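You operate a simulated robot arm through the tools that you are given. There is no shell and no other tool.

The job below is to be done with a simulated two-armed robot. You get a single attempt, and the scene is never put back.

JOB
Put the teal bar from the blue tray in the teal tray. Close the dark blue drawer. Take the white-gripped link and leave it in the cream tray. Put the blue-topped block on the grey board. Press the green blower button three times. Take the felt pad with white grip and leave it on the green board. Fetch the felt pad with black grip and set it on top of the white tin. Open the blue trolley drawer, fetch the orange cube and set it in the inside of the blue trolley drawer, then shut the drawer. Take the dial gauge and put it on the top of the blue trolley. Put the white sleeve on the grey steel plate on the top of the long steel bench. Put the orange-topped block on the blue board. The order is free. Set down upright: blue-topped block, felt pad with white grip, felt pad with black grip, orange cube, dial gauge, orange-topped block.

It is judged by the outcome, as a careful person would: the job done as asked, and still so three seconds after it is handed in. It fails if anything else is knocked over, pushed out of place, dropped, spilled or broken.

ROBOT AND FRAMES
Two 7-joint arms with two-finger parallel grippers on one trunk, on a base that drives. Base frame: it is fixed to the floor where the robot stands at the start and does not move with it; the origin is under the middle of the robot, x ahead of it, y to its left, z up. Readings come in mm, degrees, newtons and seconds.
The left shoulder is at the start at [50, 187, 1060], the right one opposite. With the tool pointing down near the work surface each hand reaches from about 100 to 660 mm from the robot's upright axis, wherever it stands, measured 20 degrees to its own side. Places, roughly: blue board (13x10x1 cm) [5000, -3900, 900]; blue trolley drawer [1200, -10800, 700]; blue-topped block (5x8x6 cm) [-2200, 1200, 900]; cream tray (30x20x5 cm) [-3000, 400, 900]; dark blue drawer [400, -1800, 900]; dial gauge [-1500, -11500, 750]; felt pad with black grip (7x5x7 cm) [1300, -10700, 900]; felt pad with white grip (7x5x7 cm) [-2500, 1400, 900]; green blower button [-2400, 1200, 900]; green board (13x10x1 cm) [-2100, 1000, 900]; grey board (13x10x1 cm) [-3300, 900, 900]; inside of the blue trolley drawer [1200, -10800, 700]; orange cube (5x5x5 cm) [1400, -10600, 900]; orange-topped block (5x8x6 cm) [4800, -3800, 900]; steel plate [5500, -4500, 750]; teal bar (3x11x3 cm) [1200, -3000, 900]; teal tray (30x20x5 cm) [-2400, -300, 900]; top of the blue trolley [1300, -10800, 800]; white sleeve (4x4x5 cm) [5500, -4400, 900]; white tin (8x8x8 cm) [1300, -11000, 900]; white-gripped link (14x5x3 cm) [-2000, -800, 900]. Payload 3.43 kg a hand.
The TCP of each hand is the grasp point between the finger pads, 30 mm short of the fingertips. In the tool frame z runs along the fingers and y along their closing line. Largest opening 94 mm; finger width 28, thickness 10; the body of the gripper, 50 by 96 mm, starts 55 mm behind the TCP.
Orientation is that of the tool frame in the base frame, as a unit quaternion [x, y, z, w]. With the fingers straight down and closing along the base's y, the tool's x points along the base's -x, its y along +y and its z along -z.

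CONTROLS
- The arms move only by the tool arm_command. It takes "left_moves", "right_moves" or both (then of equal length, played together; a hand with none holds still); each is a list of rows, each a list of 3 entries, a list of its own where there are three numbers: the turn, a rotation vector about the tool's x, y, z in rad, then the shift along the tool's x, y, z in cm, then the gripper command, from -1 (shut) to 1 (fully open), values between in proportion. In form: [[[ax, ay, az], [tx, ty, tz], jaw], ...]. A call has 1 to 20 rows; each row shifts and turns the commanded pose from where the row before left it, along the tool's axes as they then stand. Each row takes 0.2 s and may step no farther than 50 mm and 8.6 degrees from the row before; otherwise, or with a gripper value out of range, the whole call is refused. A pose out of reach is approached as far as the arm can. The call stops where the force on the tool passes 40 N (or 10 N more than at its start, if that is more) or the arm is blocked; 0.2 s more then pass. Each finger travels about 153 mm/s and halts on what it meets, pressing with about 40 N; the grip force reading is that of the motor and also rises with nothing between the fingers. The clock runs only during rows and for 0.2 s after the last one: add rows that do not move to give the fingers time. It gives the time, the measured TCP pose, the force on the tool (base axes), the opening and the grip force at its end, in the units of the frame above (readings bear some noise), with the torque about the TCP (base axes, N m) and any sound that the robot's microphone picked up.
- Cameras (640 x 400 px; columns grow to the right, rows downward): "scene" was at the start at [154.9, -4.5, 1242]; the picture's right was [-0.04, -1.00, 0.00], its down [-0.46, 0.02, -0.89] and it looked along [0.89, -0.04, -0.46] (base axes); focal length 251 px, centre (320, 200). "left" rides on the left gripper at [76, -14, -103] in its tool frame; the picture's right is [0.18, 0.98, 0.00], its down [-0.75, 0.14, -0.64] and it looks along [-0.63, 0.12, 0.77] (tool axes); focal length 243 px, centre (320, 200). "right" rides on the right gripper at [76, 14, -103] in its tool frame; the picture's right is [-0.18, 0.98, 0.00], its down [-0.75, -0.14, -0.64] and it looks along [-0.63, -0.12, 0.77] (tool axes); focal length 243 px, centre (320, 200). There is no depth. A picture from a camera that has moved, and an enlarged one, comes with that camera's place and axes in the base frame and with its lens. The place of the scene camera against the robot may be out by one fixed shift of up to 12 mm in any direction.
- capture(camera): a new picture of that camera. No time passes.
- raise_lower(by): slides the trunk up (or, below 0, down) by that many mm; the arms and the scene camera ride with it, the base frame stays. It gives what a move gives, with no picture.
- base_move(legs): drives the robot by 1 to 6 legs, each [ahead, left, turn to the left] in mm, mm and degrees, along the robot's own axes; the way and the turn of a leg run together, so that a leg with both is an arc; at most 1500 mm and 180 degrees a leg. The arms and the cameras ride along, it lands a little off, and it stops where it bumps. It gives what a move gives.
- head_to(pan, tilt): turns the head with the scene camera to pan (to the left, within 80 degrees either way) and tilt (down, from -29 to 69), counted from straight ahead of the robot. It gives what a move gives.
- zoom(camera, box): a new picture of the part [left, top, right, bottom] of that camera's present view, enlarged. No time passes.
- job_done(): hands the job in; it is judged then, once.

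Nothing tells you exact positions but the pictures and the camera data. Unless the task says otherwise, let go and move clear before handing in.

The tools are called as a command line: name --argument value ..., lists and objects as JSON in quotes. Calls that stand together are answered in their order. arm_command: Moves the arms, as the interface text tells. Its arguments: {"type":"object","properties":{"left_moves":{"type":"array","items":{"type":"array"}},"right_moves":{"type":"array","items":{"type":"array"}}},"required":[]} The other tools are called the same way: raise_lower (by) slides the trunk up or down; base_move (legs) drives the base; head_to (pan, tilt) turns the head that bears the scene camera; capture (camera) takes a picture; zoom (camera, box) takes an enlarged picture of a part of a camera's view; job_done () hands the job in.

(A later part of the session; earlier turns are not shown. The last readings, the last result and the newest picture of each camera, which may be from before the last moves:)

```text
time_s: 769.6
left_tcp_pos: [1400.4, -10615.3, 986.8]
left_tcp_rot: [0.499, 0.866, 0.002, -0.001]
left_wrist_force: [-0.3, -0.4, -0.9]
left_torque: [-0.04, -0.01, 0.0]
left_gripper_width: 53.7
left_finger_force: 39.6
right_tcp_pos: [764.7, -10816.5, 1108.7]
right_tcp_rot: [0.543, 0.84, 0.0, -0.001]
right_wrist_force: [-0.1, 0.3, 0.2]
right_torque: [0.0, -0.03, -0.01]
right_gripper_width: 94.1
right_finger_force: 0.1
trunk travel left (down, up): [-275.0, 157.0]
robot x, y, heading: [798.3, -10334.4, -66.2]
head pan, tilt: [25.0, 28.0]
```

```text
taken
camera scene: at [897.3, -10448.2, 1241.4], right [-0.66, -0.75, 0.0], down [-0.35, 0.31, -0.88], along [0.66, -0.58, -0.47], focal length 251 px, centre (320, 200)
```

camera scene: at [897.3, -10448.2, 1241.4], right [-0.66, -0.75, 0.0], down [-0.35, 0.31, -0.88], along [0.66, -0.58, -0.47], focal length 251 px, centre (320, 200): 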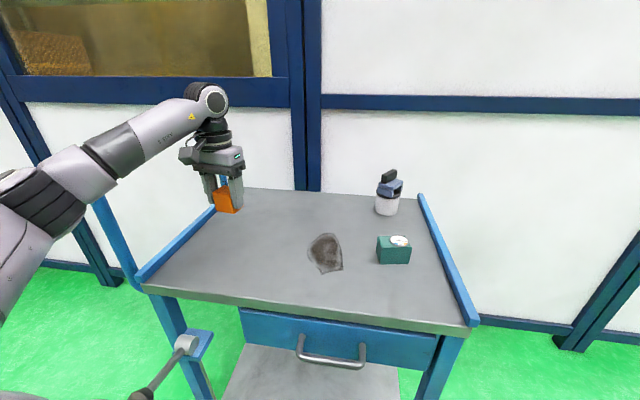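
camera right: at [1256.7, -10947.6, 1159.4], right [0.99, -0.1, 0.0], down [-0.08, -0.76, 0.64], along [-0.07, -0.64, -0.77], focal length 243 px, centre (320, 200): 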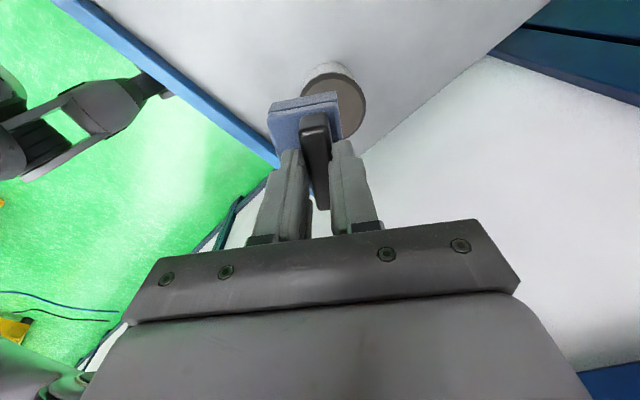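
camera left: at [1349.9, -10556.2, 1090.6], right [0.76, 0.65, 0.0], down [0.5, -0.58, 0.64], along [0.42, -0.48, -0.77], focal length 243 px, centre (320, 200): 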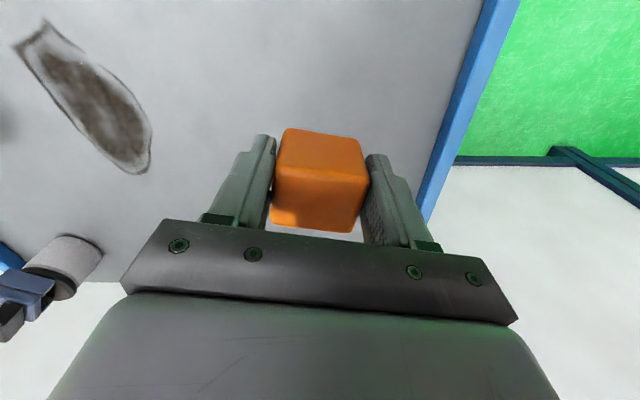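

The cube is held. I'll bring the left hand in and up, square up to the trolley again and back off to leave room for the drawer.

arm_command --left_moves '[[[0, 0, 0], [0.8, -1.2, -0.8], -1], [[0, 0, 0], [1.4, -2.4, -1], -1], [[0, 0, 0], [1.4, -2.6, -1], -1], [[0, 0, 0], [1.4, -2.6, -1], -1], [[0, 0, 0], [1.4, -2.6, -1], -1], [[0, 0, 0], [1.4, -2.6, -1], -1], [[0, 0, 0], [1.4, -2.6, -0.8], -1], [[0, 0, 0], [1.4, -2.6, 0], -1], [[0, 0, 0], [1.0, -2.4, 0], -1], [[0, 0, 0], [0.6, -1.2, 0], -1], [[0, 0, 0], [0, 0, 0], -1]]'

base_move --legs '[[-80, 0, 0], [0, 0, 15], [-140, 0, 0]]'

head_to --pan 0 --tilt 30

capture --camera "scene"

```text
time_s: 772.0
left_tcp_pos: [1138.9, -10626.5, 1055.7]
left_tcp_rot: [0.498, 0.867, 0.002, -0.001]
left_wrist_force: [0.1, 0.4, -0.8]
left_torque: [0.01, 0.04, 0.0]
left_gripper_width: 53.4
left_finger_force: 40.7
right_tcp_pos: [765.0, -10816.6, 1109.5]
right_tcp_rot: [0.544, 0.839, -0.001, -0.001]
right_wrist_force: [-0.8, -0.8, -0.7]
right_torque: [0.02, -0.01, 0.01]
right_gripper_width: 93.9
right_finger_force: 0.2
trunk travel left (down, up): [-275.0, 157.0]
robot x, y, heading: [796.2, -10337.5, -66.3]
head pan, tilt: [25.0, 28.0]
```

```text
time_s: 774.9
left_tcp_pos: [1084.8, -10348.9, 1056.1]
left_tcp_rot: [0.383, 0.924, 0.003, -0.001]
left_wrist_force: [0.4, -0.1, -1.4]
left_torque: [0.01, -0.03, 0.0]
left_gripper_width: 53.6
left_finger_force: 39.9
right_tcp_pos: [772.3, -10628.5, 1110.1]
right_tcp_rot: [0.43, 0.903, -0.001, 0.0]
right_wrist_force: [0.5, 0.6, 1.4]
right_torque: [-0.02, -0.02, 0.0]
right_gripper_width: 94.1
right_finger_force: 0.1
trunk travel left (down, up): [-275.0, 157.0]
robot x, y, heading: [683.5, -10152.6, -51.4]
head pan, tilt: [25.0, 28.0]
```

```text
time_s: 775.8
left_tcp_pos: [1084.9, -10350.3, 1054.7]
left_tcp_rot: [0.383, 0.924, 0.003, -0.002]
left_wrist_force: [1.1, -0.1, -0.6]
left_torque: [-0.03, 0.04, 0.04]
left_gripper_width: 53.7
left_finger_force: 40.6
right_tcp_pos: [772.9, -10629.9, 1108.9]
right_tcp_rot: [0.431, 0.902, -0.001, 0.0]
right_wrist_force: [-0.5, 0.2, 0.8]
right_torque: [-0.01, 0.0, -0.02]
right_gripper_width: 94.1
right_finger_force: 0.2
trunk travel left (down, up): [-275.0, 157.0]
robot x, y, heading: [681.5, -10156.4, -51.1]
head pan, tilt: [0.0, 30.0]
```

```text
taken
camera scene: at [779.8, -10270.9, 1238.2], right [-0.78, -0.63, 0.0], down [-0.31, 0.39, -0.87], along [0.54, -0.67, -0.5], focal length 251 px, centre (320, 200)
```

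scene: 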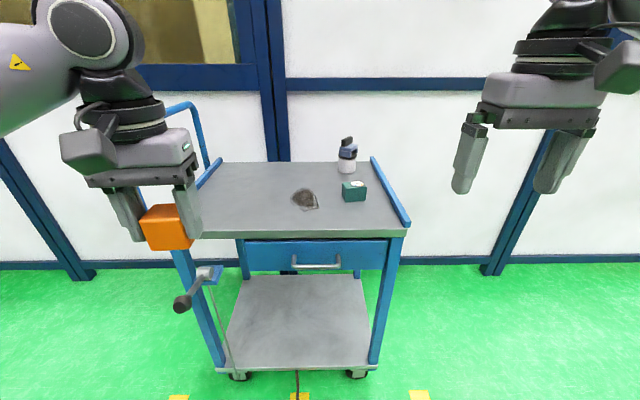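

zoom --camera "scene" --box '[220, 220, 420, 300]'

capture --camera "right"

```text
3.20 times, centred on (320, 260) of scene
camera zoom: at [779.8, -10270.9, 1238.2], right [-0.78, -0.63, 0.0], down [-0.31, 0.39, -0.87], along [0.54, -0.67, -0.5], focal length 803 px, centre (320, 8)
```

zoom: 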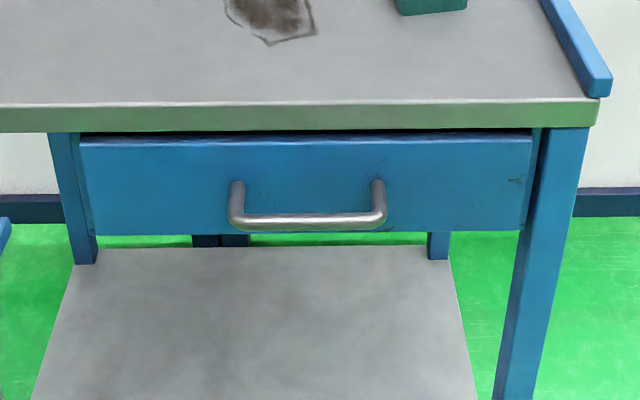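

```text
taken
camera right: at [735.0, -10562.3, 1210.7], right [0.88, 0.48, 0.0], down [0.37, -0.67, 0.64], along [0.3, -0.57, -0.77], focal length 243 px, centre (320, 200)
```

right: 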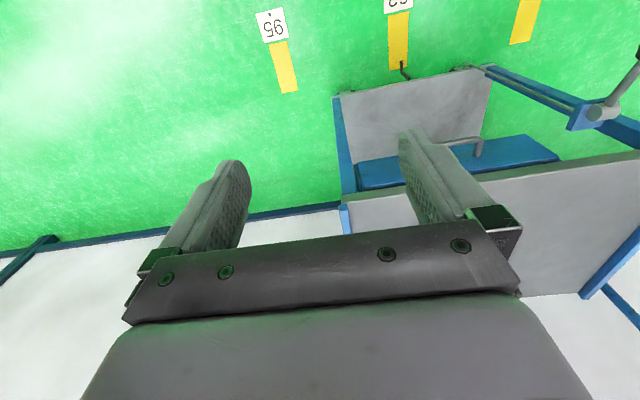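

The handle bar is about 609 mm ahead at z ≈ 768, protruding roughly 45 mm. I'll shift the base left so it's in the right hand's lane, lower that hand in front of the trolley and start turning it to point forwards.

base_move --legs '[[0, 165, 0]]'

arm_command --right_moves '[[[0, 0, 0.1428], [-2, 0, 2], 1], [[0, 0, 0.1428], [0, 2, 2], 1], [[0, 0, 0.1428], [0, 2, 2], 1], [[0, 0, 0.1428], [0, 2, 2], 1], [[0, 0, 0.1428], [0, 2, 2], 1], [[0, 0, 0.1428], [0, 0, 2], 1], [[0, 0, 0.1428], [0, 0, 2], 1], [[0, 0, 0.1428], [0, 0, 2], 1], [[0, 0, 0.1428], [0, 0, 0], 1], [[0, 0, 0.1428], [0, 0, 0], 1], [[0, 0, 0.1428], [0, 0, 0], 1], [[0, 0, 0], [0, 0, 0], 1]]'

capture --camera "scene"

```text
time_s: 777.8
left_tcp_pos: [1209.1, -10249.8, 1055.4]
left_tcp_rot: [0.381, 0.925, 0.002, -0.001]
left_wrist_force: [-0.4, 0.2, -0.9]
left_torque: [0.0, 0.0, 0.02]
left_gripper_width: 53.6
left_finger_force: 39.8
right_tcp_pos: [896.6, -10530.0, 1109.3]
right_tcp_rot: [0.427, 0.904, -0.001, 0.0]
right_wrist_force: [0.1, 0.5, 0.4]
right_torque: [0.02, 0.03, 0.01]
right_gripper_width: 94.0
right_finger_force: 0.1
trunk travel left (down, up): [-275.0, 157.0]
robot x, y, heading: [804.5, -10058.4, -51.1]
head pan, tilt: [0.0, 30.0]
```

```text
time_s: 780.4
left_tcp_pos: [1208.5, -10249.1, 1056.1]
left_tcp_rot: [0.38, 0.925, 0.003, -0.001]
left_wrist_force: [-0.2, -1.1, -0.4]
left_torque: [-0.01, 0.0, 0.02]
left_gripper_width: 53.3
left_finger_force: 40.0
right_tcp_pos: [984.8, -10520.0, 950.2]
right_tcp_rot: [0.942, 0.336, -0.001, 0.0]
right_wrist_force: [-0.4, -0.3, 0.4]
right_torque: [0.02, 0.0, -0.02]
right_gripper_width: 93.9
right_finger_force: 0.0
trunk travel left (down, up): [-275.0, 157.0]
robot x, y, heading: [803.9, -10054.7, -51.1]
head pan, tilt: [0.0, 30.0]
```

```text
taken
camera scene: at [902.7, -10171.7, 1238.2], right [-0.78, -0.63, 0.0], down [-0.31, 0.39, -0.87], along [0.55, -0.67, -0.5], focal length 251 px, centre (320, 200)
```

scene: 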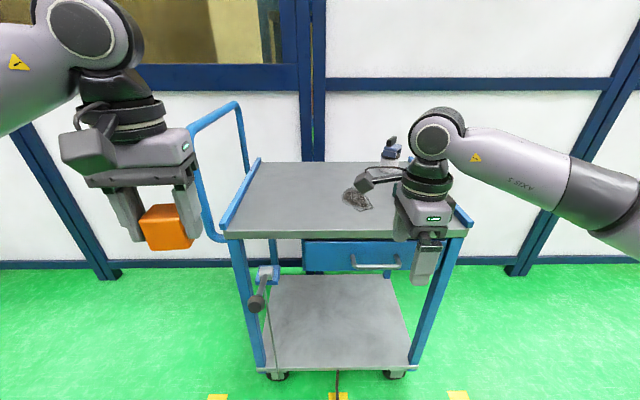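

arm_command --right_moves '[[[-0.1428, 0, 0], [0, 0, 0], 1], [[-0.1428, 0, 0], [0, 0, 0], 1], [[-0.1428, 0, 0], [0, 0, 0], 1], [[-0.1428, 0, 0], [0, 0, 0], 1], [[-0.1428, 0, 0], [0, 0, 0], 1], [[-0.1428, 0, 0], [0, 0, 0], 1], [[-0.1428, 0, 0], [0, 0, 0], 1], [[0, 0, 0], [0, 0, 0], 1]]'

capture --camera "scene"

capture --camera "right"

```text
time_s: 782.2
left_tcp_pos: [1207.9, -10248.6, 1055.8]
left_tcp_rot: [0.38, 0.925, 0.002, -0.001]
left_wrist_force: [0.8, 0.5, -0.8]
left_torque: [-0.02, 0.01, 0.01]
left_gripper_width: 53.3
left_finger_force: 40.1
right_tcp_pos: [983.8, -10520.5, 948.6]
right_tcp_rot: [0.826, 0.296, 0.162, 0.452]
right_wrist_force: [-0.3, 0.3, -0.8]
right_torque: [-0.01, -0.01, 0.0]
right_gripper_width: 94.0
right_finger_force: 0.1
trunk travel left (down, up): [-275.0, 157.0]
robot x, y, heading: [802.8, -10057.5, -50.8]
head pan, tilt: [0.0, 30.0]
```

```text
taken
camera scene: at [902.7, -10171.7, 1238.2], right [-0.78, -0.63, 0.0], down [-0.31, 0.39, -0.87], along [0.55, -0.67, -0.5], focal length 251 px, centre (320, 200)
```

scene: 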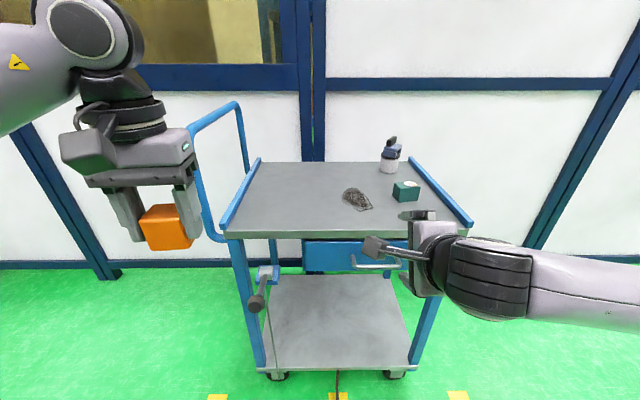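

```text
taken
camera right: at [992.7, -10411.8, 1015.4], right [0.19, -0.53, 0.83], down [-0.97, 0.0, 0.23], along [-0.12, -0.85, -0.51], focal length 243 px, centre (320, 200)
```

right: 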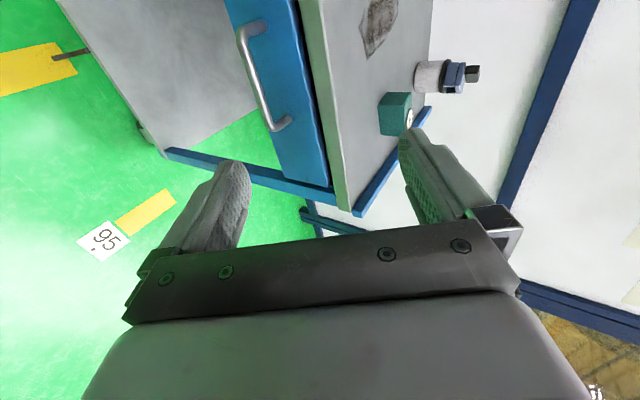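

The hand is turning well and its camera sees the handle. I'll finish the turn to horizontal and lower to handle height, short of it.

arm_command --right_moves '[[[-0.1428, 0, 0], [0, 0, 0], 1], [[-0.1428, 0, 0], [0, 0, 0], 1], [[-0.1428, 0, 0], [0, 0, 0], 1], [[-0.1428, 0, 0], [0, 0, 0], 1], [[0, 0, 0], [0, -3, 0], 1], [[0, 0, 0], [0, -3.5, 0], 1], [[0, 0, 0], [0, -3.5, 0], 1], [[0, 0, 0], [0, -3.5, 0], 1], [[0, 0, 0], [0.5, -3, 0], 0.6], [[0, 0, 0], [0, 0, 0], 0.6]]'

capture --camera "scene"

capture --camera "right"

```text
time_s: 784.4
left_tcp_pos: [1208.4, -10249.2, 1054.5]
left_tcp_rot: [0.379, 0.925, 0.003, -0.001]
left_wrist_force: [0.6, 0.0, -0.9]
left_torque: [0.01, 0.01, -0.02]
left_gripper_width: 53.5
left_finger_force: 40.2
right_tcp_pos: [1043.0, -10432.2, 843.7]
right_tcp_rot: [0.668, 0.238, 0.236, 0.665]
right_wrist_force: [0.5, -0.4, 0.0]
right_torque: [0.0, 0.01, 0.02]
right_gripper_width: 75.1
right_finger_force: 0.0
right hand out of reach, approached as far as the arm can: row 3, 4, 5, 6, 7, 8, 9
trunk travel left (down, up): [-275.0, 157.0]
robot x, y, heading: [804.3, -10055.6, -50.8]
head pan, tilt: [0.0, 30.0]
```

```text
taken
camera scene: at [902.7, -10171.7, 1238.2], right [-0.78, -0.63, 0.0], down [-0.31, 0.39, -0.87], along [0.55, -0.67, -0.5], focal length 251 px, centre (320, 200)
```

scene: 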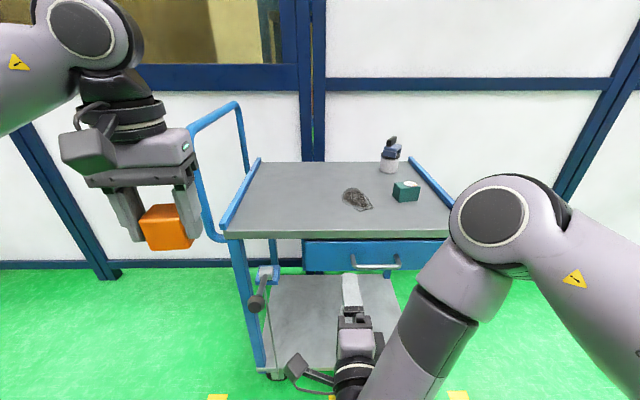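

```text
taken
camera right: at [1037.0, -10305.3, 857.8], right [-0.14, -0.12, 0.98], down [-0.99, 0.02, -0.14], along [-0.01, -0.99, -0.12], focal length 243 px, centre (320, 200)
```

right: 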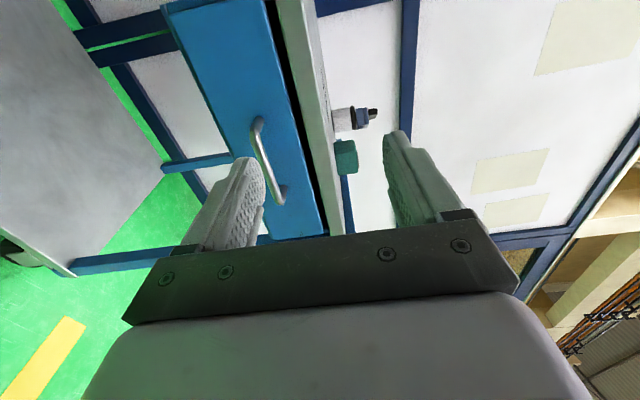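

arm_command --right_moves '[[[0, 0, 0], [-1.5, 0, 2], 0.6], [[0, 0, 0], [-1.5, 0, 2], 0.6], [[0, 0, 0], [-1.5, -1.5, 2], 0.6], [[0, 0, 0], [-1.5, -2, 1.5], 0.6], [[0, 0, 0], [-1.5, -2, 0.5], 0.6], [[0, 0, 0], [-1.4, -2, 0], 0.6], [[0, 0, 0], [0, 0, 0], 0.6]]'

capture --camera "right"

capture --camera "scene"

```text
time_s: 786.0
left_tcp_pos: [1208.3, -10248.7, 1054.7]
left_tcp_rot: [0.38, 0.925, 0.003, -0.003]
left_wrist_force: [-0.6, -0.6, -0.8]
left_torque: [-0.01, 0.0, 0.01]
left_gripper_width: 53.6
left_finger_force: 39.7
right_tcp_pos: [1069.3, -10457.9, 854.5]
right_tcp_rot: [0.667, 0.238, 0.236, 0.665]
right_wrist_force: [-0.2, 0.5, 0.6]
right_torque: [-0.01, 0.04, 0.03]
right_gripper_width: 75.2
right_finger_force: 0.2
right hand out of reach, approached as far as the arm can: row 1, 2, 3, 4, 5, 6
trunk travel left (down, up): [-275.0, 157.0]
robot x, y, heading: [803.6, -10057.1, -50.8]
head pan, tilt: [0.0, 30.0]
```

```text
taken
camera right: at [1063.3, -10330.9, 868.4], right [-0.14, -0.12, 0.98], down [-0.99, 0.02, -0.14], along [-0.01, -0.99, -0.12], focal length 243 px, centre (320, 200)
```

right: 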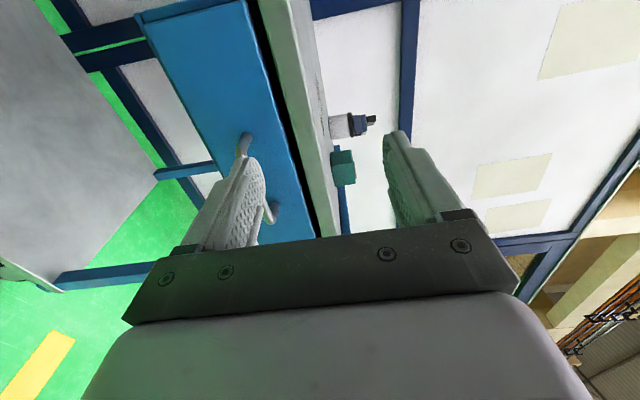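

```text
taken
camera scene: at [902.7, -10171.7, 1238.2], right [-0.78, -0.63, 0.0], down [-0.31, 0.39, -0.87], along [0.55, -0.67, -0.5], focal length 251 px, centre (320, 200)
```

scene: 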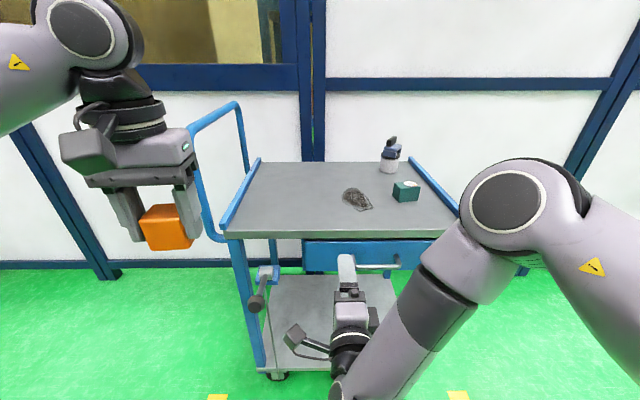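

That fully horizontal pose is too cramped for the arm. A 40° tilt with the fingers straddling the bar from above will work better, so I'll rotate back partway and move in front of the handle.

arm_command --right_moves '[[[0.145, 0, 0], [0, 0, 0], 0.3], [[0.145, 0, 0], [0, 0, 0], 0], [[0.145, 0, 0], [0, 0, 0], -0.1], [[0.145, 0, 0], [0, 0, 0], -0.1], [[0.145, 0, 0], [0, 0, 0], -0.1], [[0.145, 0, 0], [0, 0, 0], -0.1], [[0, 0, 0], [-2.4, 0, 0], -0.1], [[0, 0, 0], [-2.4, 0, 0], -0.1], [[0, 0, 0], [-2.4, 0, 0], -0.1], [[0, 0, 0], [-2.3, 0, 0], -0.1], [[0, 0, 0], [0, 0, 0], -0.1]]'

capture --camera "right"

capture --camera "scene"

```text
time_s: 788.4
left_tcp_pos: [1208.7, -10248.1, 1054.1]
left_tcp_rot: [0.38, 0.925, 0.002, -0.002]
left_wrist_force: [0.5, -0.2, -0.2]
left_torque: [0.0, 0.01, 0.01]
left_gripper_width: 53.7
left_finger_force: 40.1
right_tcp_pos: [991.9, -10519.5, 856.7]
right_tcp_rot: [0.884, 0.317, 0.115, 0.323]
right_wrist_force: [0.2, 0.4, -0.2]
right_torque: [-0.02, -0.01, 0.01]
right_gripper_width: 42.4
right_finger_force: 0.0
trunk travel left (down, up): [-275.0, 157.0]
robot x, y, heading: [803.4, -10057.9, -50.8]
head pan, tilt: [0.0, 30.0]
```

```text
taken
camera right: at [1015.9, -10428.7, 942.9], right [0.34, -0.7, 0.63], down [-0.91, -0.07, 0.4], along [-0.23, -0.71, -0.66], focal length 243 px, centre (320, 200)
```

right: 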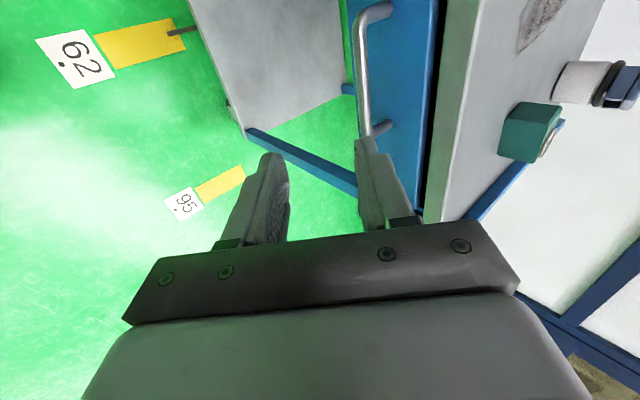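

```text
taken
camera scene: at [902.8, -10171.7, 1238.2], right [-0.78, -0.63, 0.0], down [-0.31, 0.39, -0.87], along [0.55, -0.67, -0.5], focal length 251 px, centre (320, 200)
```

scene: 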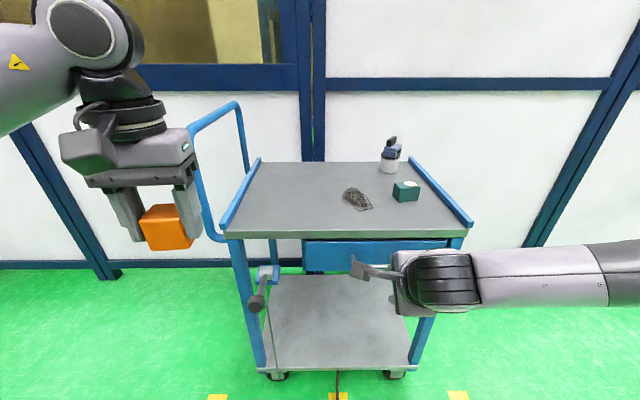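

arm_command --right_moves '[[[0, 0, 0], [0.3, 2.1, 0], -0.1], [[0, 0, 0], [0.4, 2.2, 0], -0.1], [[0, 0, 0], [0, 0, 2.5], -0.1], [[0, 0, 0], [0, 0, 2.5], -0.1], [[0, 0, 0], [0, 0, 2], -0.1], [[0, 0, 0], [0, 0, 0], -0.1]]'

capture --camera "right"

zoom --camera "scene" --box '[280, 210, 480, 330]'

```text
time_s: 789.8
left_tcp_pos: [1207.9, -10249.8, 1055.3]
left_tcp_rot: [0.38, 0.925, 0.002, -0.001]
left_wrist_force: [0.4, -0.1, 0.0]
left_torque: [0.01, 0.01, -0.01]
left_gripper_width: 53.6
left_finger_force: 40.4
right_tcp_pos: [1048.3, -10573.2, 829.4]
right_tcp_rot: [0.884, 0.317, 0.115, 0.323]
right_wrist_force: [0.5, 0.4, 0.3]
right_torque: [-0.04, 0.01, 0.0]
right_gripper_width: 42.4
right_finger_force: 0.1
trunk travel left (down, up): [-275.0, 157.0]
robot x, y, heading: [802.2, -10056.3, -51.0]
head pan, tilt: [0.0, 30.0]
```

```text
taken
camera right: at [1072.6, -10482.8, 915.9], right [0.33, -0.7, 0.63], down [-0.91, -0.07, 0.4], along [-0.23, -0.71, -0.66], focal length 243 px, centre (320, 200)
```

right: 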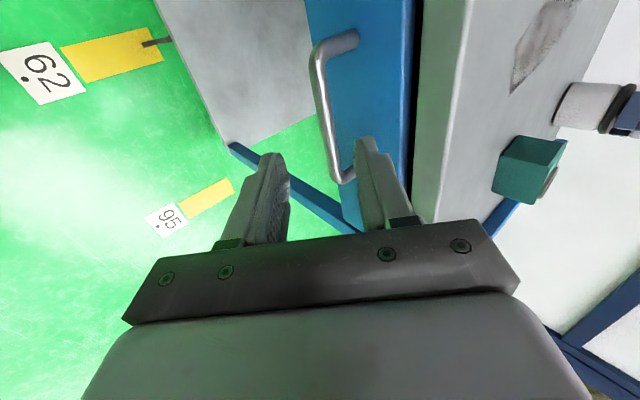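

```text
3.20 times, centred on (380, 270) of scene
camera zoom: at [902.7, -10171.7, 1238.2], right [-0.78, -0.63, 0.0], down [-0.31, 0.39, -0.87], along [0.55, -0.67, -0.5], focal length 803 px, centre (128, -24)
```

zoom: 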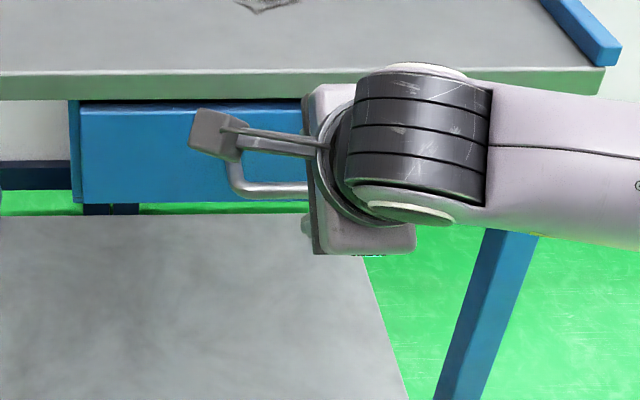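

arm_command --right_moves '[[[0, 0, 0], [0, 0.6, 1.5], -0.1], [[0, 0, 0], [0, 0, 2], -0.1], [[0, 0, 0], [0, 0, 0], -0.1]]'

capture --camera "right"

zoom --camera "right" --box '[240, 40, 440, 240]'

```text
time_s: 790.6
left_tcp_pos: [1207.8, -10249.6, 1055.8]
left_tcp_rot: [0.381, 0.925, 0.003, -0.001]
left_wrist_force: [0.2, -0.6, -0.8]
left_torque: [-0.03, 0.02, 0.03]
left_gripper_width: 53.9
left_finger_force: 40.2
right_tcp_pos: [1065.6, -10593.6, 807.3]
right_tcp_rot: [0.884, 0.317, 0.114, 0.323]
right_wrist_force: [0.3, 0.3, 0.6]
right_torque: [0.02, -0.02, 0.01]
right_gripper_width: 42.3
right_finger_force: 0.0
trunk travel left (down, up): [-275.0, 157.0]
robot x, y, heading: [804.4, -10052.7, -51.2]
head pan, tilt: [0.0, 30.0]
```

```text
taken
camera right: at [1089.7, -10503.6, 893.1], right [0.33, -0.7, 0.63], down [-0.91, -0.07, 0.4], along [-0.23, -0.71, -0.66], focal length 243 px, centre (320, 200)
```

right: 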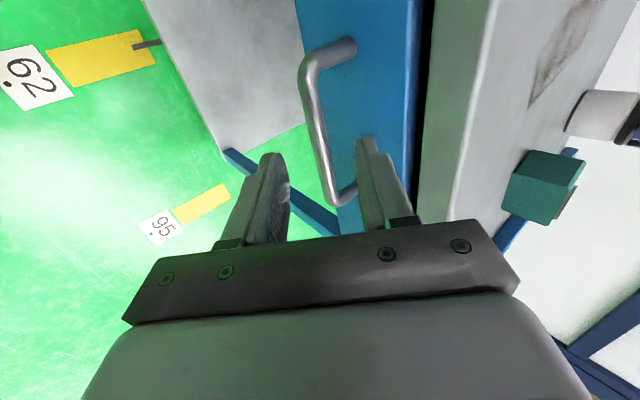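

```text
2.00 times, centred on (340, 140) of right
camera zoom: at [1089.7, -10503.6, 893.1], right [0.33, -0.7, 0.63], down [-0.91, -0.07, 0.4], along [-0.23, -0.71, -0.66], focal length 485 px, centre (280, 320)
```

zoom: 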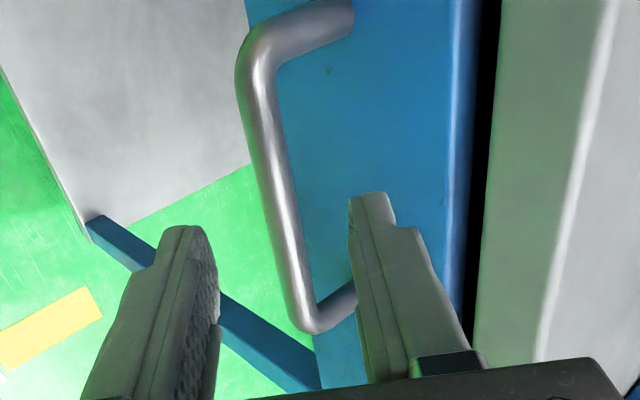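

arm_command --right_moves '[[[0, 0, 0], [-0.4, -0.1, 1.2], -0.1], [[0, 0, 0], [-0.4, 0, 1.3], -0.1], [[0, 0, 0], [0, 0, 0.8], -0.1], [[0, 0, 0], [0, 0, 0], -0.1]]'

zoom --camera "right" --box '[240, 40, 440, 240]'

zoom --camera "scene" --box '[280, 210, 480, 330]'

```text
time_s: 791.6
left_tcp_pos: [1209.1, -10248.5, 1055.3]
left_tcp_rot: [0.381, 0.925, 0.002, -0.002]
left_wrist_force: [0.5, -0.1, -0.8]
left_torque: [-0.02, 0.03, 0.01]
left_gripper_width: 53.4
left_finger_force: 40.0
right_tcp_pos: [1072.2, -10615.2, 782.7]
right_tcp_rot: [0.885, 0.317, 0.115, 0.323]
right_wrist_force: [0.1, -0.2, -0.6]
right_torque: [-0.02, -0.01, 0.01]
right_gripper_width: 42.4
right_finger_force: 0.1
trunk travel left (down, up): [-275.0, 157.0]
robot x, y, heading: [805.2, -10057.7, -50.9]
head pan, tilt: [0.0, 30.0]
```

```text
2.00 times, centred on (340, 140) of right
camera zoom: at [1096.3, -10524.8, 868.6], right [0.33, -0.7, 0.63], down [-0.91, -0.07, 0.4], along [-0.23, -0.71, -0.66], focal length 485 px, centre (280, 320)
```

zoom: 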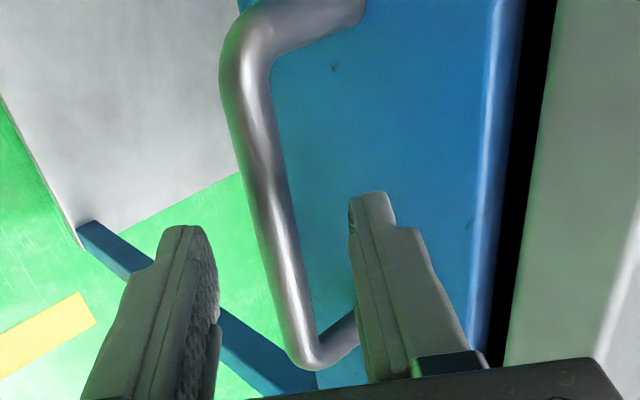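

```text
3.20 times, centred on (380, 270) of scene
camera zoom: at [902.7, -10171.7, 1238.2], right [-0.78, -0.63, 0.0], down [-0.31, 0.39, -0.87], along [0.55, -0.67, -0.5], focal length 803 px, centre (128, -24)
```

zoom: 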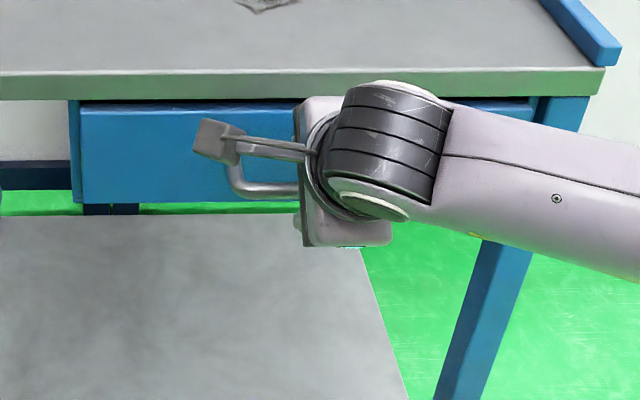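

arm_command --right_moves '[[[0, 0, 0], [0, -0.1, 0.8], -0.1], [[0, 0, 0], [0, 0, 0.5], -0.1], [[0, 0, 0], [0, 0, 0], -0.1]]'

arm_command --right_moves '[[[0, 0, 0], [0, 0, 0], -0.4], [[0, 0, 0], [0, 0, 0], -0.7], [[0, 0, 0], [0, 0, 0], -1], [[0, 0, 0], [0, 0, 0], -1]]'

zoom --camera "right" --box '[240, 40, 440, 240]'

```text
time_s: 792.4
left_tcp_pos: [1208.8, -10248.6, 1055.6]
left_tcp_rot: [0.38, 0.925, 0.003, -0.002]
left_wrist_force: [-0.2, 0.0, 0.1]
left_torque: [0.0, 0.03, 0.02]
left_gripper_width: 53.8
left_finger_force: 39.8
right_tcp_pos: [1077.7, -10621.6, 770.6]
right_tcp_rot: [0.884, 0.316, 0.115, 0.324]
right_wrist_force: [0.1, -0.4, 0.4]
right_torque: [0.01, 0.02, 0.02]
right_gripper_width: 42.4
right_finger_force: 0.1
trunk travel left (down, up): [-275.0, 157.0]
robot x, y, heading: [801.9, -10053.2, -51.1]
head pan, tilt: [0.0, 30.0]
```

```text
time_s: 793.4
left_tcp_pos: [1207.7, -10248.6, 1055.5]
left_tcp_rot: [0.38, 0.925, 0.003, -0.002]
left_wrist_force: [-0.5, 0.1, 0.1]
left_torque: [0.03, 0.03, -0.03]
left_gripper_width: 53.6
left_finger_force: 40.3
right_tcp_pos: [1078.3, -10620.3, 771.6]
right_tcp_rot: [0.885, 0.317, 0.114, 0.322]
right_wrist_force: [-2.2, 2.8, -1.4]
right_torque: [-0.15, 0.3, 0.31]
right_gripper_width: 13.5
right_finger_force: 45.0
trunk travel left (down, up): [-275.0, 157.0]
robot x, y, heading: [806.5, -10055.4, -50.9]
head pan, tilt: [0.0, 30.0]
```

```text
2.00 times, centred on (340, 140) of right
camera zoom: at [1101.5, -10530.8, 856.8], right [0.34, -0.7, 0.63], down [-0.91, -0.07, 0.4], along [-0.23, -0.71, -0.66], focal length 485 px, centre (280, 320)
```

zoom: 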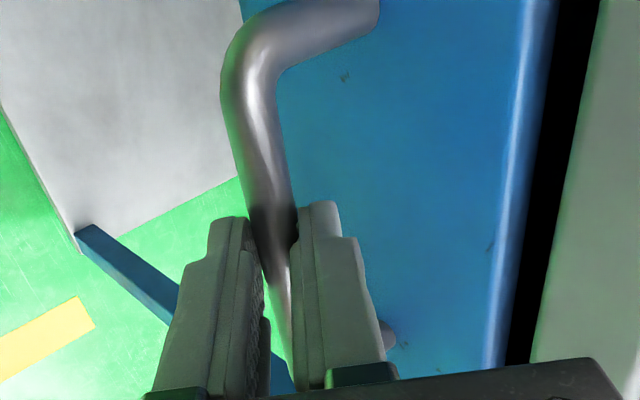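

The handle is gripped. I'll pull straight back a little and check that the drawer moves rather than the trolley.

arm_command --right_moves '[[[0, 0, 0], [0, -0.76, -0.64], -1], [[0, 0, 0], [0, -1.15, -0.96], -1], [[0, 0, 0], [0, -1.15, -0.96], -1], [[0, 0, 0], [0, 0, 0], -1]]'

capture --camera "scene"

```text
time_s: 794.4
left_tcp_pos: [1208.5, -10248.1, 1054.6]
left_tcp_rot: [0.381, 0.925, 0.003, -0.001]
left_wrist_force: [0.0, -0.2, -2.1]
left_torque: [0.03, -0.01, -0.03]
left_gripper_width: 53.6
left_finger_force: 40.2
right_tcp_pos: [1053.0, -10590.2, 770.5]
right_tcp_rot: [0.884, 0.316, 0.115, 0.323]
right_wrist_force: [-3.4, -2.4, -4.3]
right_torque: [0.31, -0.26, 1.04]
right_gripper_width: 13.4
right_finger_force: 44.7
trunk travel left (down, up): [-275.0, 157.0]
robot x, y, heading: [802.8, -10055.1, -50.9]
head pan, tilt: [0.0, 30.0]
```

```text
taken
camera scene: at [902.5, -10172.2, 1238.2], right [-0.78, -0.63, 0.0], down [-0.31, 0.39, -0.87], along [0.55, -0.67, -0.5], focal length 251 px, centre (320, 200)
```

scene: 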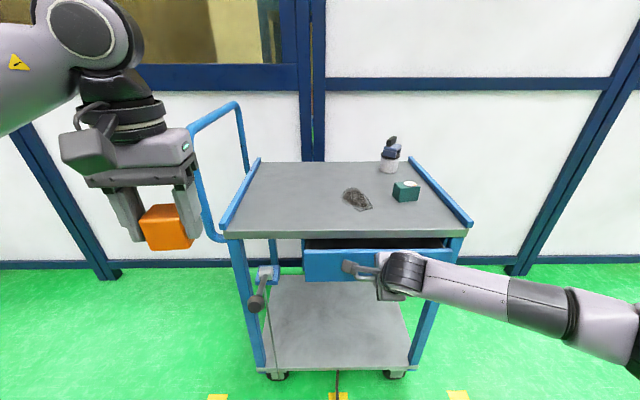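

The drawer is sliding out and the trolley is staying put. I'll continue pulling.

arm_command --right_moves '[[[0, 0, 0], [0, -1.15, -0.96], -1], [[0, 0, 0], [0, -1.15, -0.96], -1], [[0, 0, 0], [0, -1.15, -0.96], -1], [[0, 0, 0], [0, -1.15, -0.96], -1], [[0, 0, 0], [0, -1.15, -0.96], -1], [[0, 0, 0], [0, -1.15, -0.96], -1], [[0, 0, 0], [0, 0, 0], -1]]'

capture --camera "scene"

```text
time_s: 796.0
left_tcp_pos: [1208.3, -10248.6, 1055.5]
left_tcp_rot: [0.38, 0.925, 0.002, -0.001]
left_wrist_force: [0.4, 0.8, -0.8]
left_torque: [0.01, 0.03, -0.01]
left_gripper_width: 53.6
left_finger_force: 40.3
right_tcp_pos: [996.1, -10520.9, 770.2]
right_tcp_rot: [0.885, 0.315, 0.115, 0.324]
right_wrist_force: [-8.3, -7.1, 13.0]
right_torque: [-0.51, 0.27, 0.42]
right_gripper_width: 13.7
right_finger_force: 45.2
trunk travel left (down, up): [-275.0, 157.0]
robot x, y, heading: [803.5, -10058.6, -50.8]
head pan, tilt: [0.0, 30.0]
```

```text
taken
camera scene: at [901.7, -10171.3, 1238.4], right [-0.78, -0.63, 0.0], down [-0.31, 0.39, -0.87], along [0.55, -0.67, -0.5], focal length 251 px, centre (320, 200)
```

scene: 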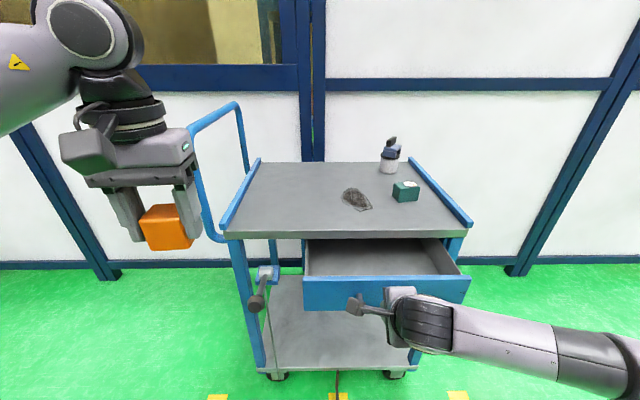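

arm_command --right_moves '[[[0, 0, 0], [0, -1.15, -0.96], -1], [[0, 0, 0], [0, -1.15, -0.96], -1], [[0, 0, 0], [0, -1.15, -0.96], -1], [[0, 0, 0], [0, -0.76, -0.64], -1], [[0, 0, 0], [0, 0, 0], -1]]'

capture --camera "scene"

```text
time_s: 797.2
left_tcp_pos: [1207.9, -10250.1, 1055.4]
left_tcp_rot: [0.381, 0.925, 0.004, -0.001]
left_wrist_force: [-0.1, 0.3, -0.4]
left_torque: [-0.02, -0.02, 0.02]
left_gripper_width: 53.8
left_finger_force: 40.1
right_tcp_pos: [961.5, -10479.6, 769.5]
right_tcp_rot: [0.885, 0.316, 0.113, 0.324]
right_wrist_force: [-11.7, -10.5, 7.1]
right_torque: [-0.6, 0.44, 0.1]
right_gripper_width: 13.3
right_finger_force: 45.3
trunk travel left (down, up): [-275.0, 157.0]
robot x, y, heading: [803.7, -10052.2, -50.9]
head pan, tilt: [0.0, 30.0]
```

```text
taken
camera scene: at [901.8, -10172.0, 1238.2], right [-0.78, -0.63, 0.0], down [-0.31, 0.39, -0.87], along [0.55, -0.67, -0.5], focal length 251 px, centre (320, 200)
```

scene: 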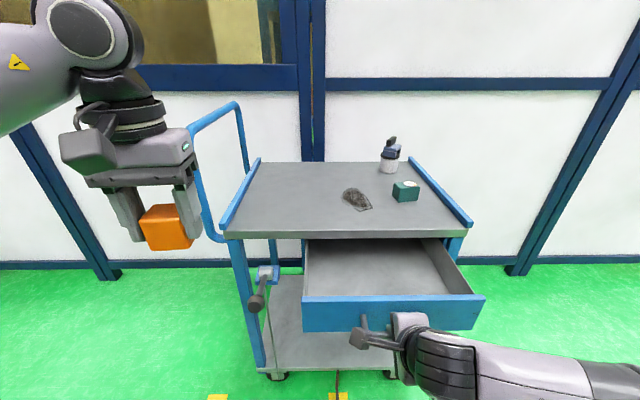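

The drawer is open about 180 mm. I'll keep holding the handle with the right hand and bring the cube over the drawer with the left.

arm_command --left_moves '[[[0, 0, 0], [-0.6, -1.2, 0.6], -1], [[0, 0, 0], [-1.0, -2.4, 1.1], -1], [[0, 0, 0], [-1.1, -2.6, 1.1], -1], [[0, 0, 0], [-1.1, -2.6, 1.1], -1], [[0, 0, 0], [-1.1, -2.6, 1.1], -1], [[0, 0, 0], [-1.1, -2.6, 1.1], -1], [[0, 0, 0], [-1.1, -2.6, 1.1], -1], [[0, 0, 0], [-1.1, -2.6, 1.1], -1], [[0, 0, 0], [-1.1, -2.6, 1.0], -1], [[0, 0, 0], [-1.0, -2.4, 0.8], -1], [[0, 0, 0], [-0.4, -1.0, 0.5], -1], [[0, 0, 0], [0, 0, 0], -1]]'

capture --camera "left"

capture --camera "scene"

```text
time_s: 799.8
left_tcp_pos: [1105.5, -10502.5, 947.0]
left_tcp_rot: [0.38, 0.925, 0.003, -0.001]
left_wrist_force: [0.3, 0.4, -0.6]
left_torque: [-0.02, 0.01, -0.01]
left_gripper_width: 53.5
left_finger_force: 39.9
right_tcp_pos: [961.8, -10480.3, 770.4]
right_tcp_rot: [0.884, 0.316, 0.115, 0.323]
right_wrist_force: [-10.1, -7.3, -1.7]
right_torque: [-0.5, 0.7, 0.02]
right_gripper_width: 13.7
right_finger_force: 45.7
trunk travel left (down, up): [-275.0, 157.0]
robot x, y, heading: [805.2, -10049.6, -50.7]
head pan, tilt: [0.0, 30.0]
```

```text
taken
camera left: at [1041.3, -10458.3, 1051.9], right [0.56, 0.83, 0.01], down [0.63, -0.43, 0.64], along [0.53, -0.36, -0.77], focal length 243 px, centre (320, 200)
```

left: 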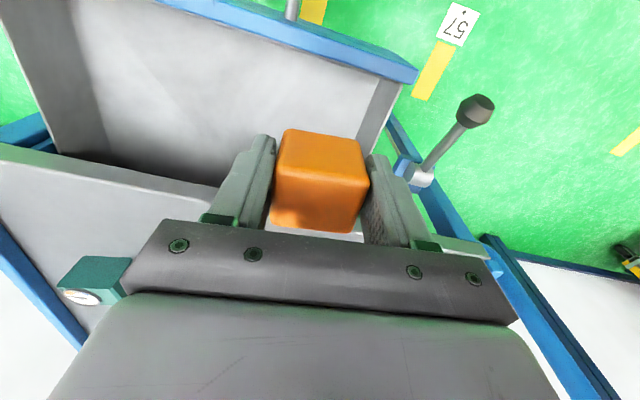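

```text
taken
camera scene: at [902.1, -10172.4, 1238.2], right [-0.78, -0.63, 0.0], down [-0.31, 0.39, -0.87], along [0.55, -0.67, -0.5], focal length 251 px, centre (320, 200)
```

scene: 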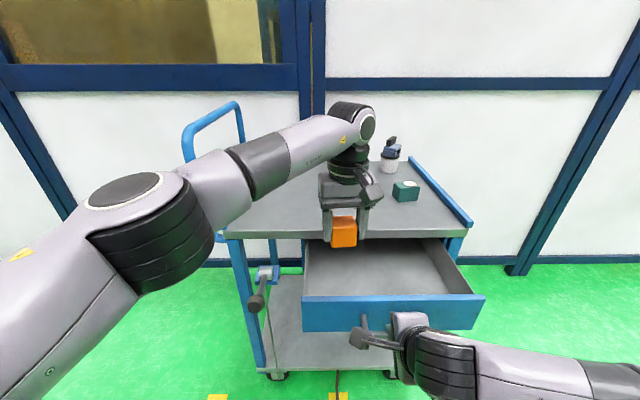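

arm_command --left_moves '[[[0, 0, 0], [0, 0, 1.2], -1], [[0, 0, 0], [0, 0, 1.8], -1], [[0, 0, 0], [0, 0, 2], -1], [[0, 0, 0], [0, 0, 2], -1], [[0, 0, 0], [0, 0, 2], -1], [[0, 0, 0], [0, 0, 2], -1], [[0, 0, 0], [0, 0, 1.5], -1], [[0, 0, 0], [0, 0, 1], -1], [[0, 0, 0], [0, 0, 0], -1]]'

capture --camera "left"

capture --camera "scene"

```text
time_s: 801.8
left_tcp_pos: [1108.9, -10503.6, 812.8]
left_tcp_rot: [0.381, 0.925, 0.004, -0.001]
left_wrist_force: [0.0, -0.5, -0.4]
left_torque: [-0.02, 0.04, 0.0]
left_gripper_width: 53.5
left_finger_force: 40.0
right_tcp_pos: [962.0, -10480.0, 770.3]
right_tcp_rot: [0.885, 0.317, 0.114, 0.323]
right_wrist_force: [-9.5, -7.0, -5.0]
right_torque: [-0.51, 0.77, -0.05]
right_gripper_width: 13.7
right_finger_force: 44.7
trunk travel left (down, up): [-275.0, 157.0]
robot x, y, heading: [806.8, -10055.5, -51.0]
head pan, tilt: [0.0, 30.0]
```

```text
taken
camera left: at [1043.8, -10459.7, 916.0], right [0.56, 0.83, 0.01], down [0.63, -0.43, 0.64], along [0.53, -0.35, -0.77], focal length 243 px, centre (320, 200)
```

left: 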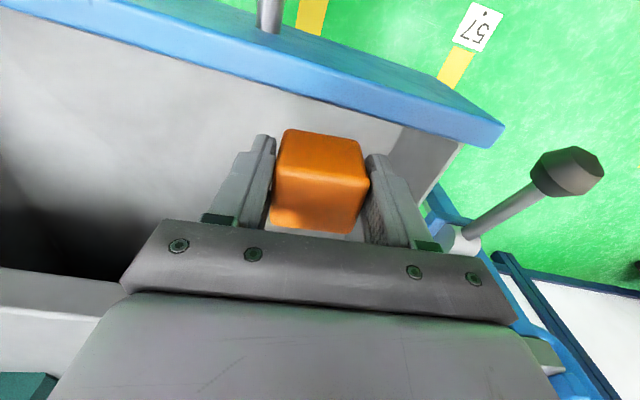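

```text
taken
camera scene: at [902.3, -10172.5, 1238.1], right [-0.78, -0.63, 0.0], down [-0.31, 0.39, -0.87], along [0.55, -0.67, -0.5], focal length 251 px, centre (320, 200)
```

scene: 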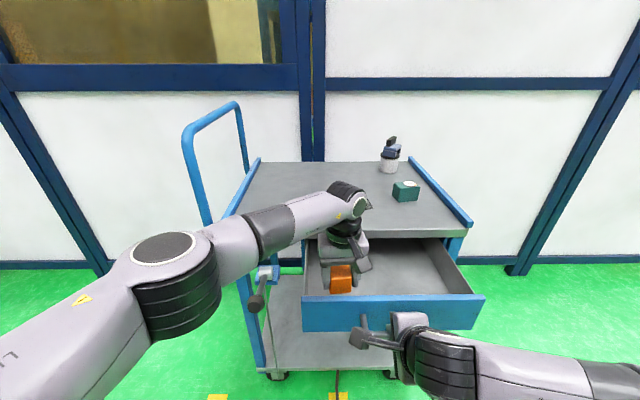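

arm_command --left_moves '[[[0, 0, 0], [0, 0, 1], -1], [[0, 0, 0], [0, 0, 0.8], -1], [[0, 0, 0], [0, 0, 0.6], -1], [[0, 0, 0], [0, 0, 0], -1]]'

arm_command --left_moves '[[[0, 0, 0], [0, 0, 0.5], -1], [[0, 0, 0], [0, 0, 0], -1]]'

arm_command --left_moves '[[[0, 0, 0], [0, 0, 0.4], -1], [[0, 0, 0], [0, 0, 0], -1]]'

```text
time_s: 802.8
left_tcp_pos: [1106.7, -10502.8, 787.9]
left_tcp_rot: [0.38, 0.925, 0.003, -0.001]
left_wrist_force: [0.2, 0.2, -1.1]
left_torque: [0.0, -0.03, -0.01]
left_gripper_width: 53.7
left_finger_force: 40.0
right_tcp_pos: [961.4, -10481.0, 770.0]
right_tcp_rot: [0.884, 0.316, 0.115, 0.323]
right_wrist_force: [-8.4, -6.3, -6.0]
right_torque: [-0.5, 0.76, -0.04]
right_gripper_width: 13.4
right_finger_force: 45.1
trunk travel left (down, up): [-275.0, 157.0]
robot x, y, heading: [805.8, -10053.3, -50.9]
head pan, tilt: [0.0, 30.0]
```

```text
time_s: 803.4
left_tcp_pos: [1107.6, -10503.7, 781.7]
left_tcp_rot: [0.379, 0.925, 0.002, -0.001]
left_wrist_force: [-0.6, 0.8, -1.6]
left_torque: [0.02, 0.01, -0.03]
left_gripper_width: 53.4
left_finger_force: 40.1
right_tcp_pos: [961.5, -10479.7, 769.6]
right_tcp_rot: [0.885, 0.316, 0.115, 0.323]
right_wrist_force: [-8.9, -6.2, -5.8]
right_torque: [-0.52, 0.77, -0.04]
right_gripper_width: 13.9
right_finger_force: 45.2
trunk travel left (down, up): [-275.0, 157.0]
robot x, y, heading: [802.3, -10053.0, -50.9]
head pan, tilt: [0.0, 30.0]
```

```text
time_s: 804.0
left_tcp_pos: [1107.4, -10503.4, 779.0]
left_tcp_rot: [0.381, 0.925, 0.003, -0.001]
left_wrist_force: [0.1, 0.2, -0.1]
left_torque: [0.02, -0.01, -0.03]
left_gripper_width: 53.7
left_finger_force: 39.7
right_tcp_pos: [961.6, -10480.0, 769.8]
right_tcp_rot: [0.885, 0.316, 0.115, 0.323]
right_wrist_force: [-8.0, -5.5, -6.1]
right_torque: [-0.49, 0.78, -0.07]
right_gripper_width: 13.7
right_finger_force: 45.4
trunk travel left (down, up): [-275.0, 157.0]
robot x, y, heading: [801.7, -10059.7, -50.9]
head pan, tilt: [0.0, 30.0]
```

arm_command --left_moves '[[[0, 0, 0], [0, 0, 0.3], -1], [[0, 0, 0], [0, 0, 0], -1]]'

arm_command --left_moves '[[[0, 0, 0], [0, 0, 0.3], -1], [[0, 0, 0], [0, 0, 0], -1]]'

arm_command --left_moves '[[[0, 0, 0], [0, 0, 0.3], -1], [[0, 0, 0], [0, 0, 0], -1]]'

zoom --camera "scene" --box '[270, 180, 500, 350]'

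```text
time_s: 804.6
left_tcp_pos: [1108.2, -10504.1, 775.9]
left_tcp_rot: [0.381, 0.925, 0.003, -0.001]
left_wrist_force: [-0.1, -0.7, -0.3]
left_torque: [0.01, 0.03, -0.01]
left_gripper_width: 53.7
left_finger_force: 40.3
right_tcp_pos: [961.3, -10480.3, 770.1]
right_tcp_rot: [0.885, 0.316, 0.114, 0.323]
right_wrist_force: [-7.8, -7.1, -6.8]
right_torque: [-0.43, 0.7, -0.01]
right_gripper_width: 13.7
right_finger_force: 44.9
trunk travel left (down, up): [-275.0, 157.0]
robot x, y, heading: [799.4, -10052.8, -50.8]
head pan, tilt: [0.0, 30.0]
```

```text
time_s: 805.2
left_tcp_pos: [1107.8, -10504.1, 772.9]
left_tcp_rot: [0.38, 0.925, 0.004, -0.002]
left_wrist_force: [-0.2, 0.2, -1.0]
left_torque: [0.02, 0.03, -0.01]
left_gripper_width: 53.4
left_finger_force: 40.2
right_tcp_pos: [961.8, -10480.6, 769.8]
right_tcp_rot: [0.884, 0.317, 0.115, 0.323]
right_wrist_force: [-7.1, -5.1, -6.3]
right_torque: [-0.51, 0.76, 0.01]
right_gripper_width: 13.9
right_finger_force: 44.7
trunk travel left (down, up): [-275.0, 157.0]
robot x, y, heading: [803.4, -10056.0, -51.1]
head pan, tilt: [0.0, 30.0]
```

```text
time_s: 805.8
left_tcp_pos: [1107.2, -10503.5, 770.3]
left_tcp_rot: [0.381, 0.925, 0.003, -0.001]
left_wrist_force: [0.4, 0.6, -1.0]
left_torque: [0.0, 0.03, 0.02]
left_gripper_width: 53.5
left_finger_force: 40.2
right_tcp_pos: [961.7, -10480.0, 770.5]
right_tcp_rot: [0.884, 0.317, 0.115, 0.323]
right_wrist_force: [-6.9, -5.8, -6.0]
right_torque: [-0.45, 0.72, -0.01]
right_gripper_width: 13.6
right_finger_force: 44.6
trunk travel left (down, up): [-275.0, 157.0]
robot x, y, heading: [804.3, -10060.6, -51.0]
head pan, tilt: [0.0, 30.0]
```

```text
2.35 times, centred on (385, 265) of scene
camera zoom: at [902.4, -10172.5, 1238.1], right [-0.78, -0.63, 0.0], down [-0.31, 0.39, -0.87], along [0.55, -0.67, -0.5], focal length 590 px, centre (167, 47)
```

zoom: 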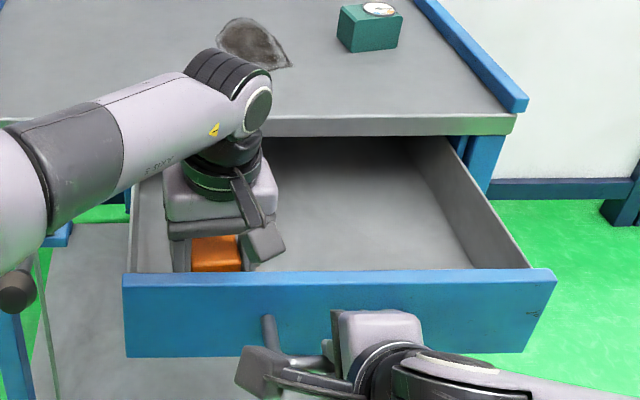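

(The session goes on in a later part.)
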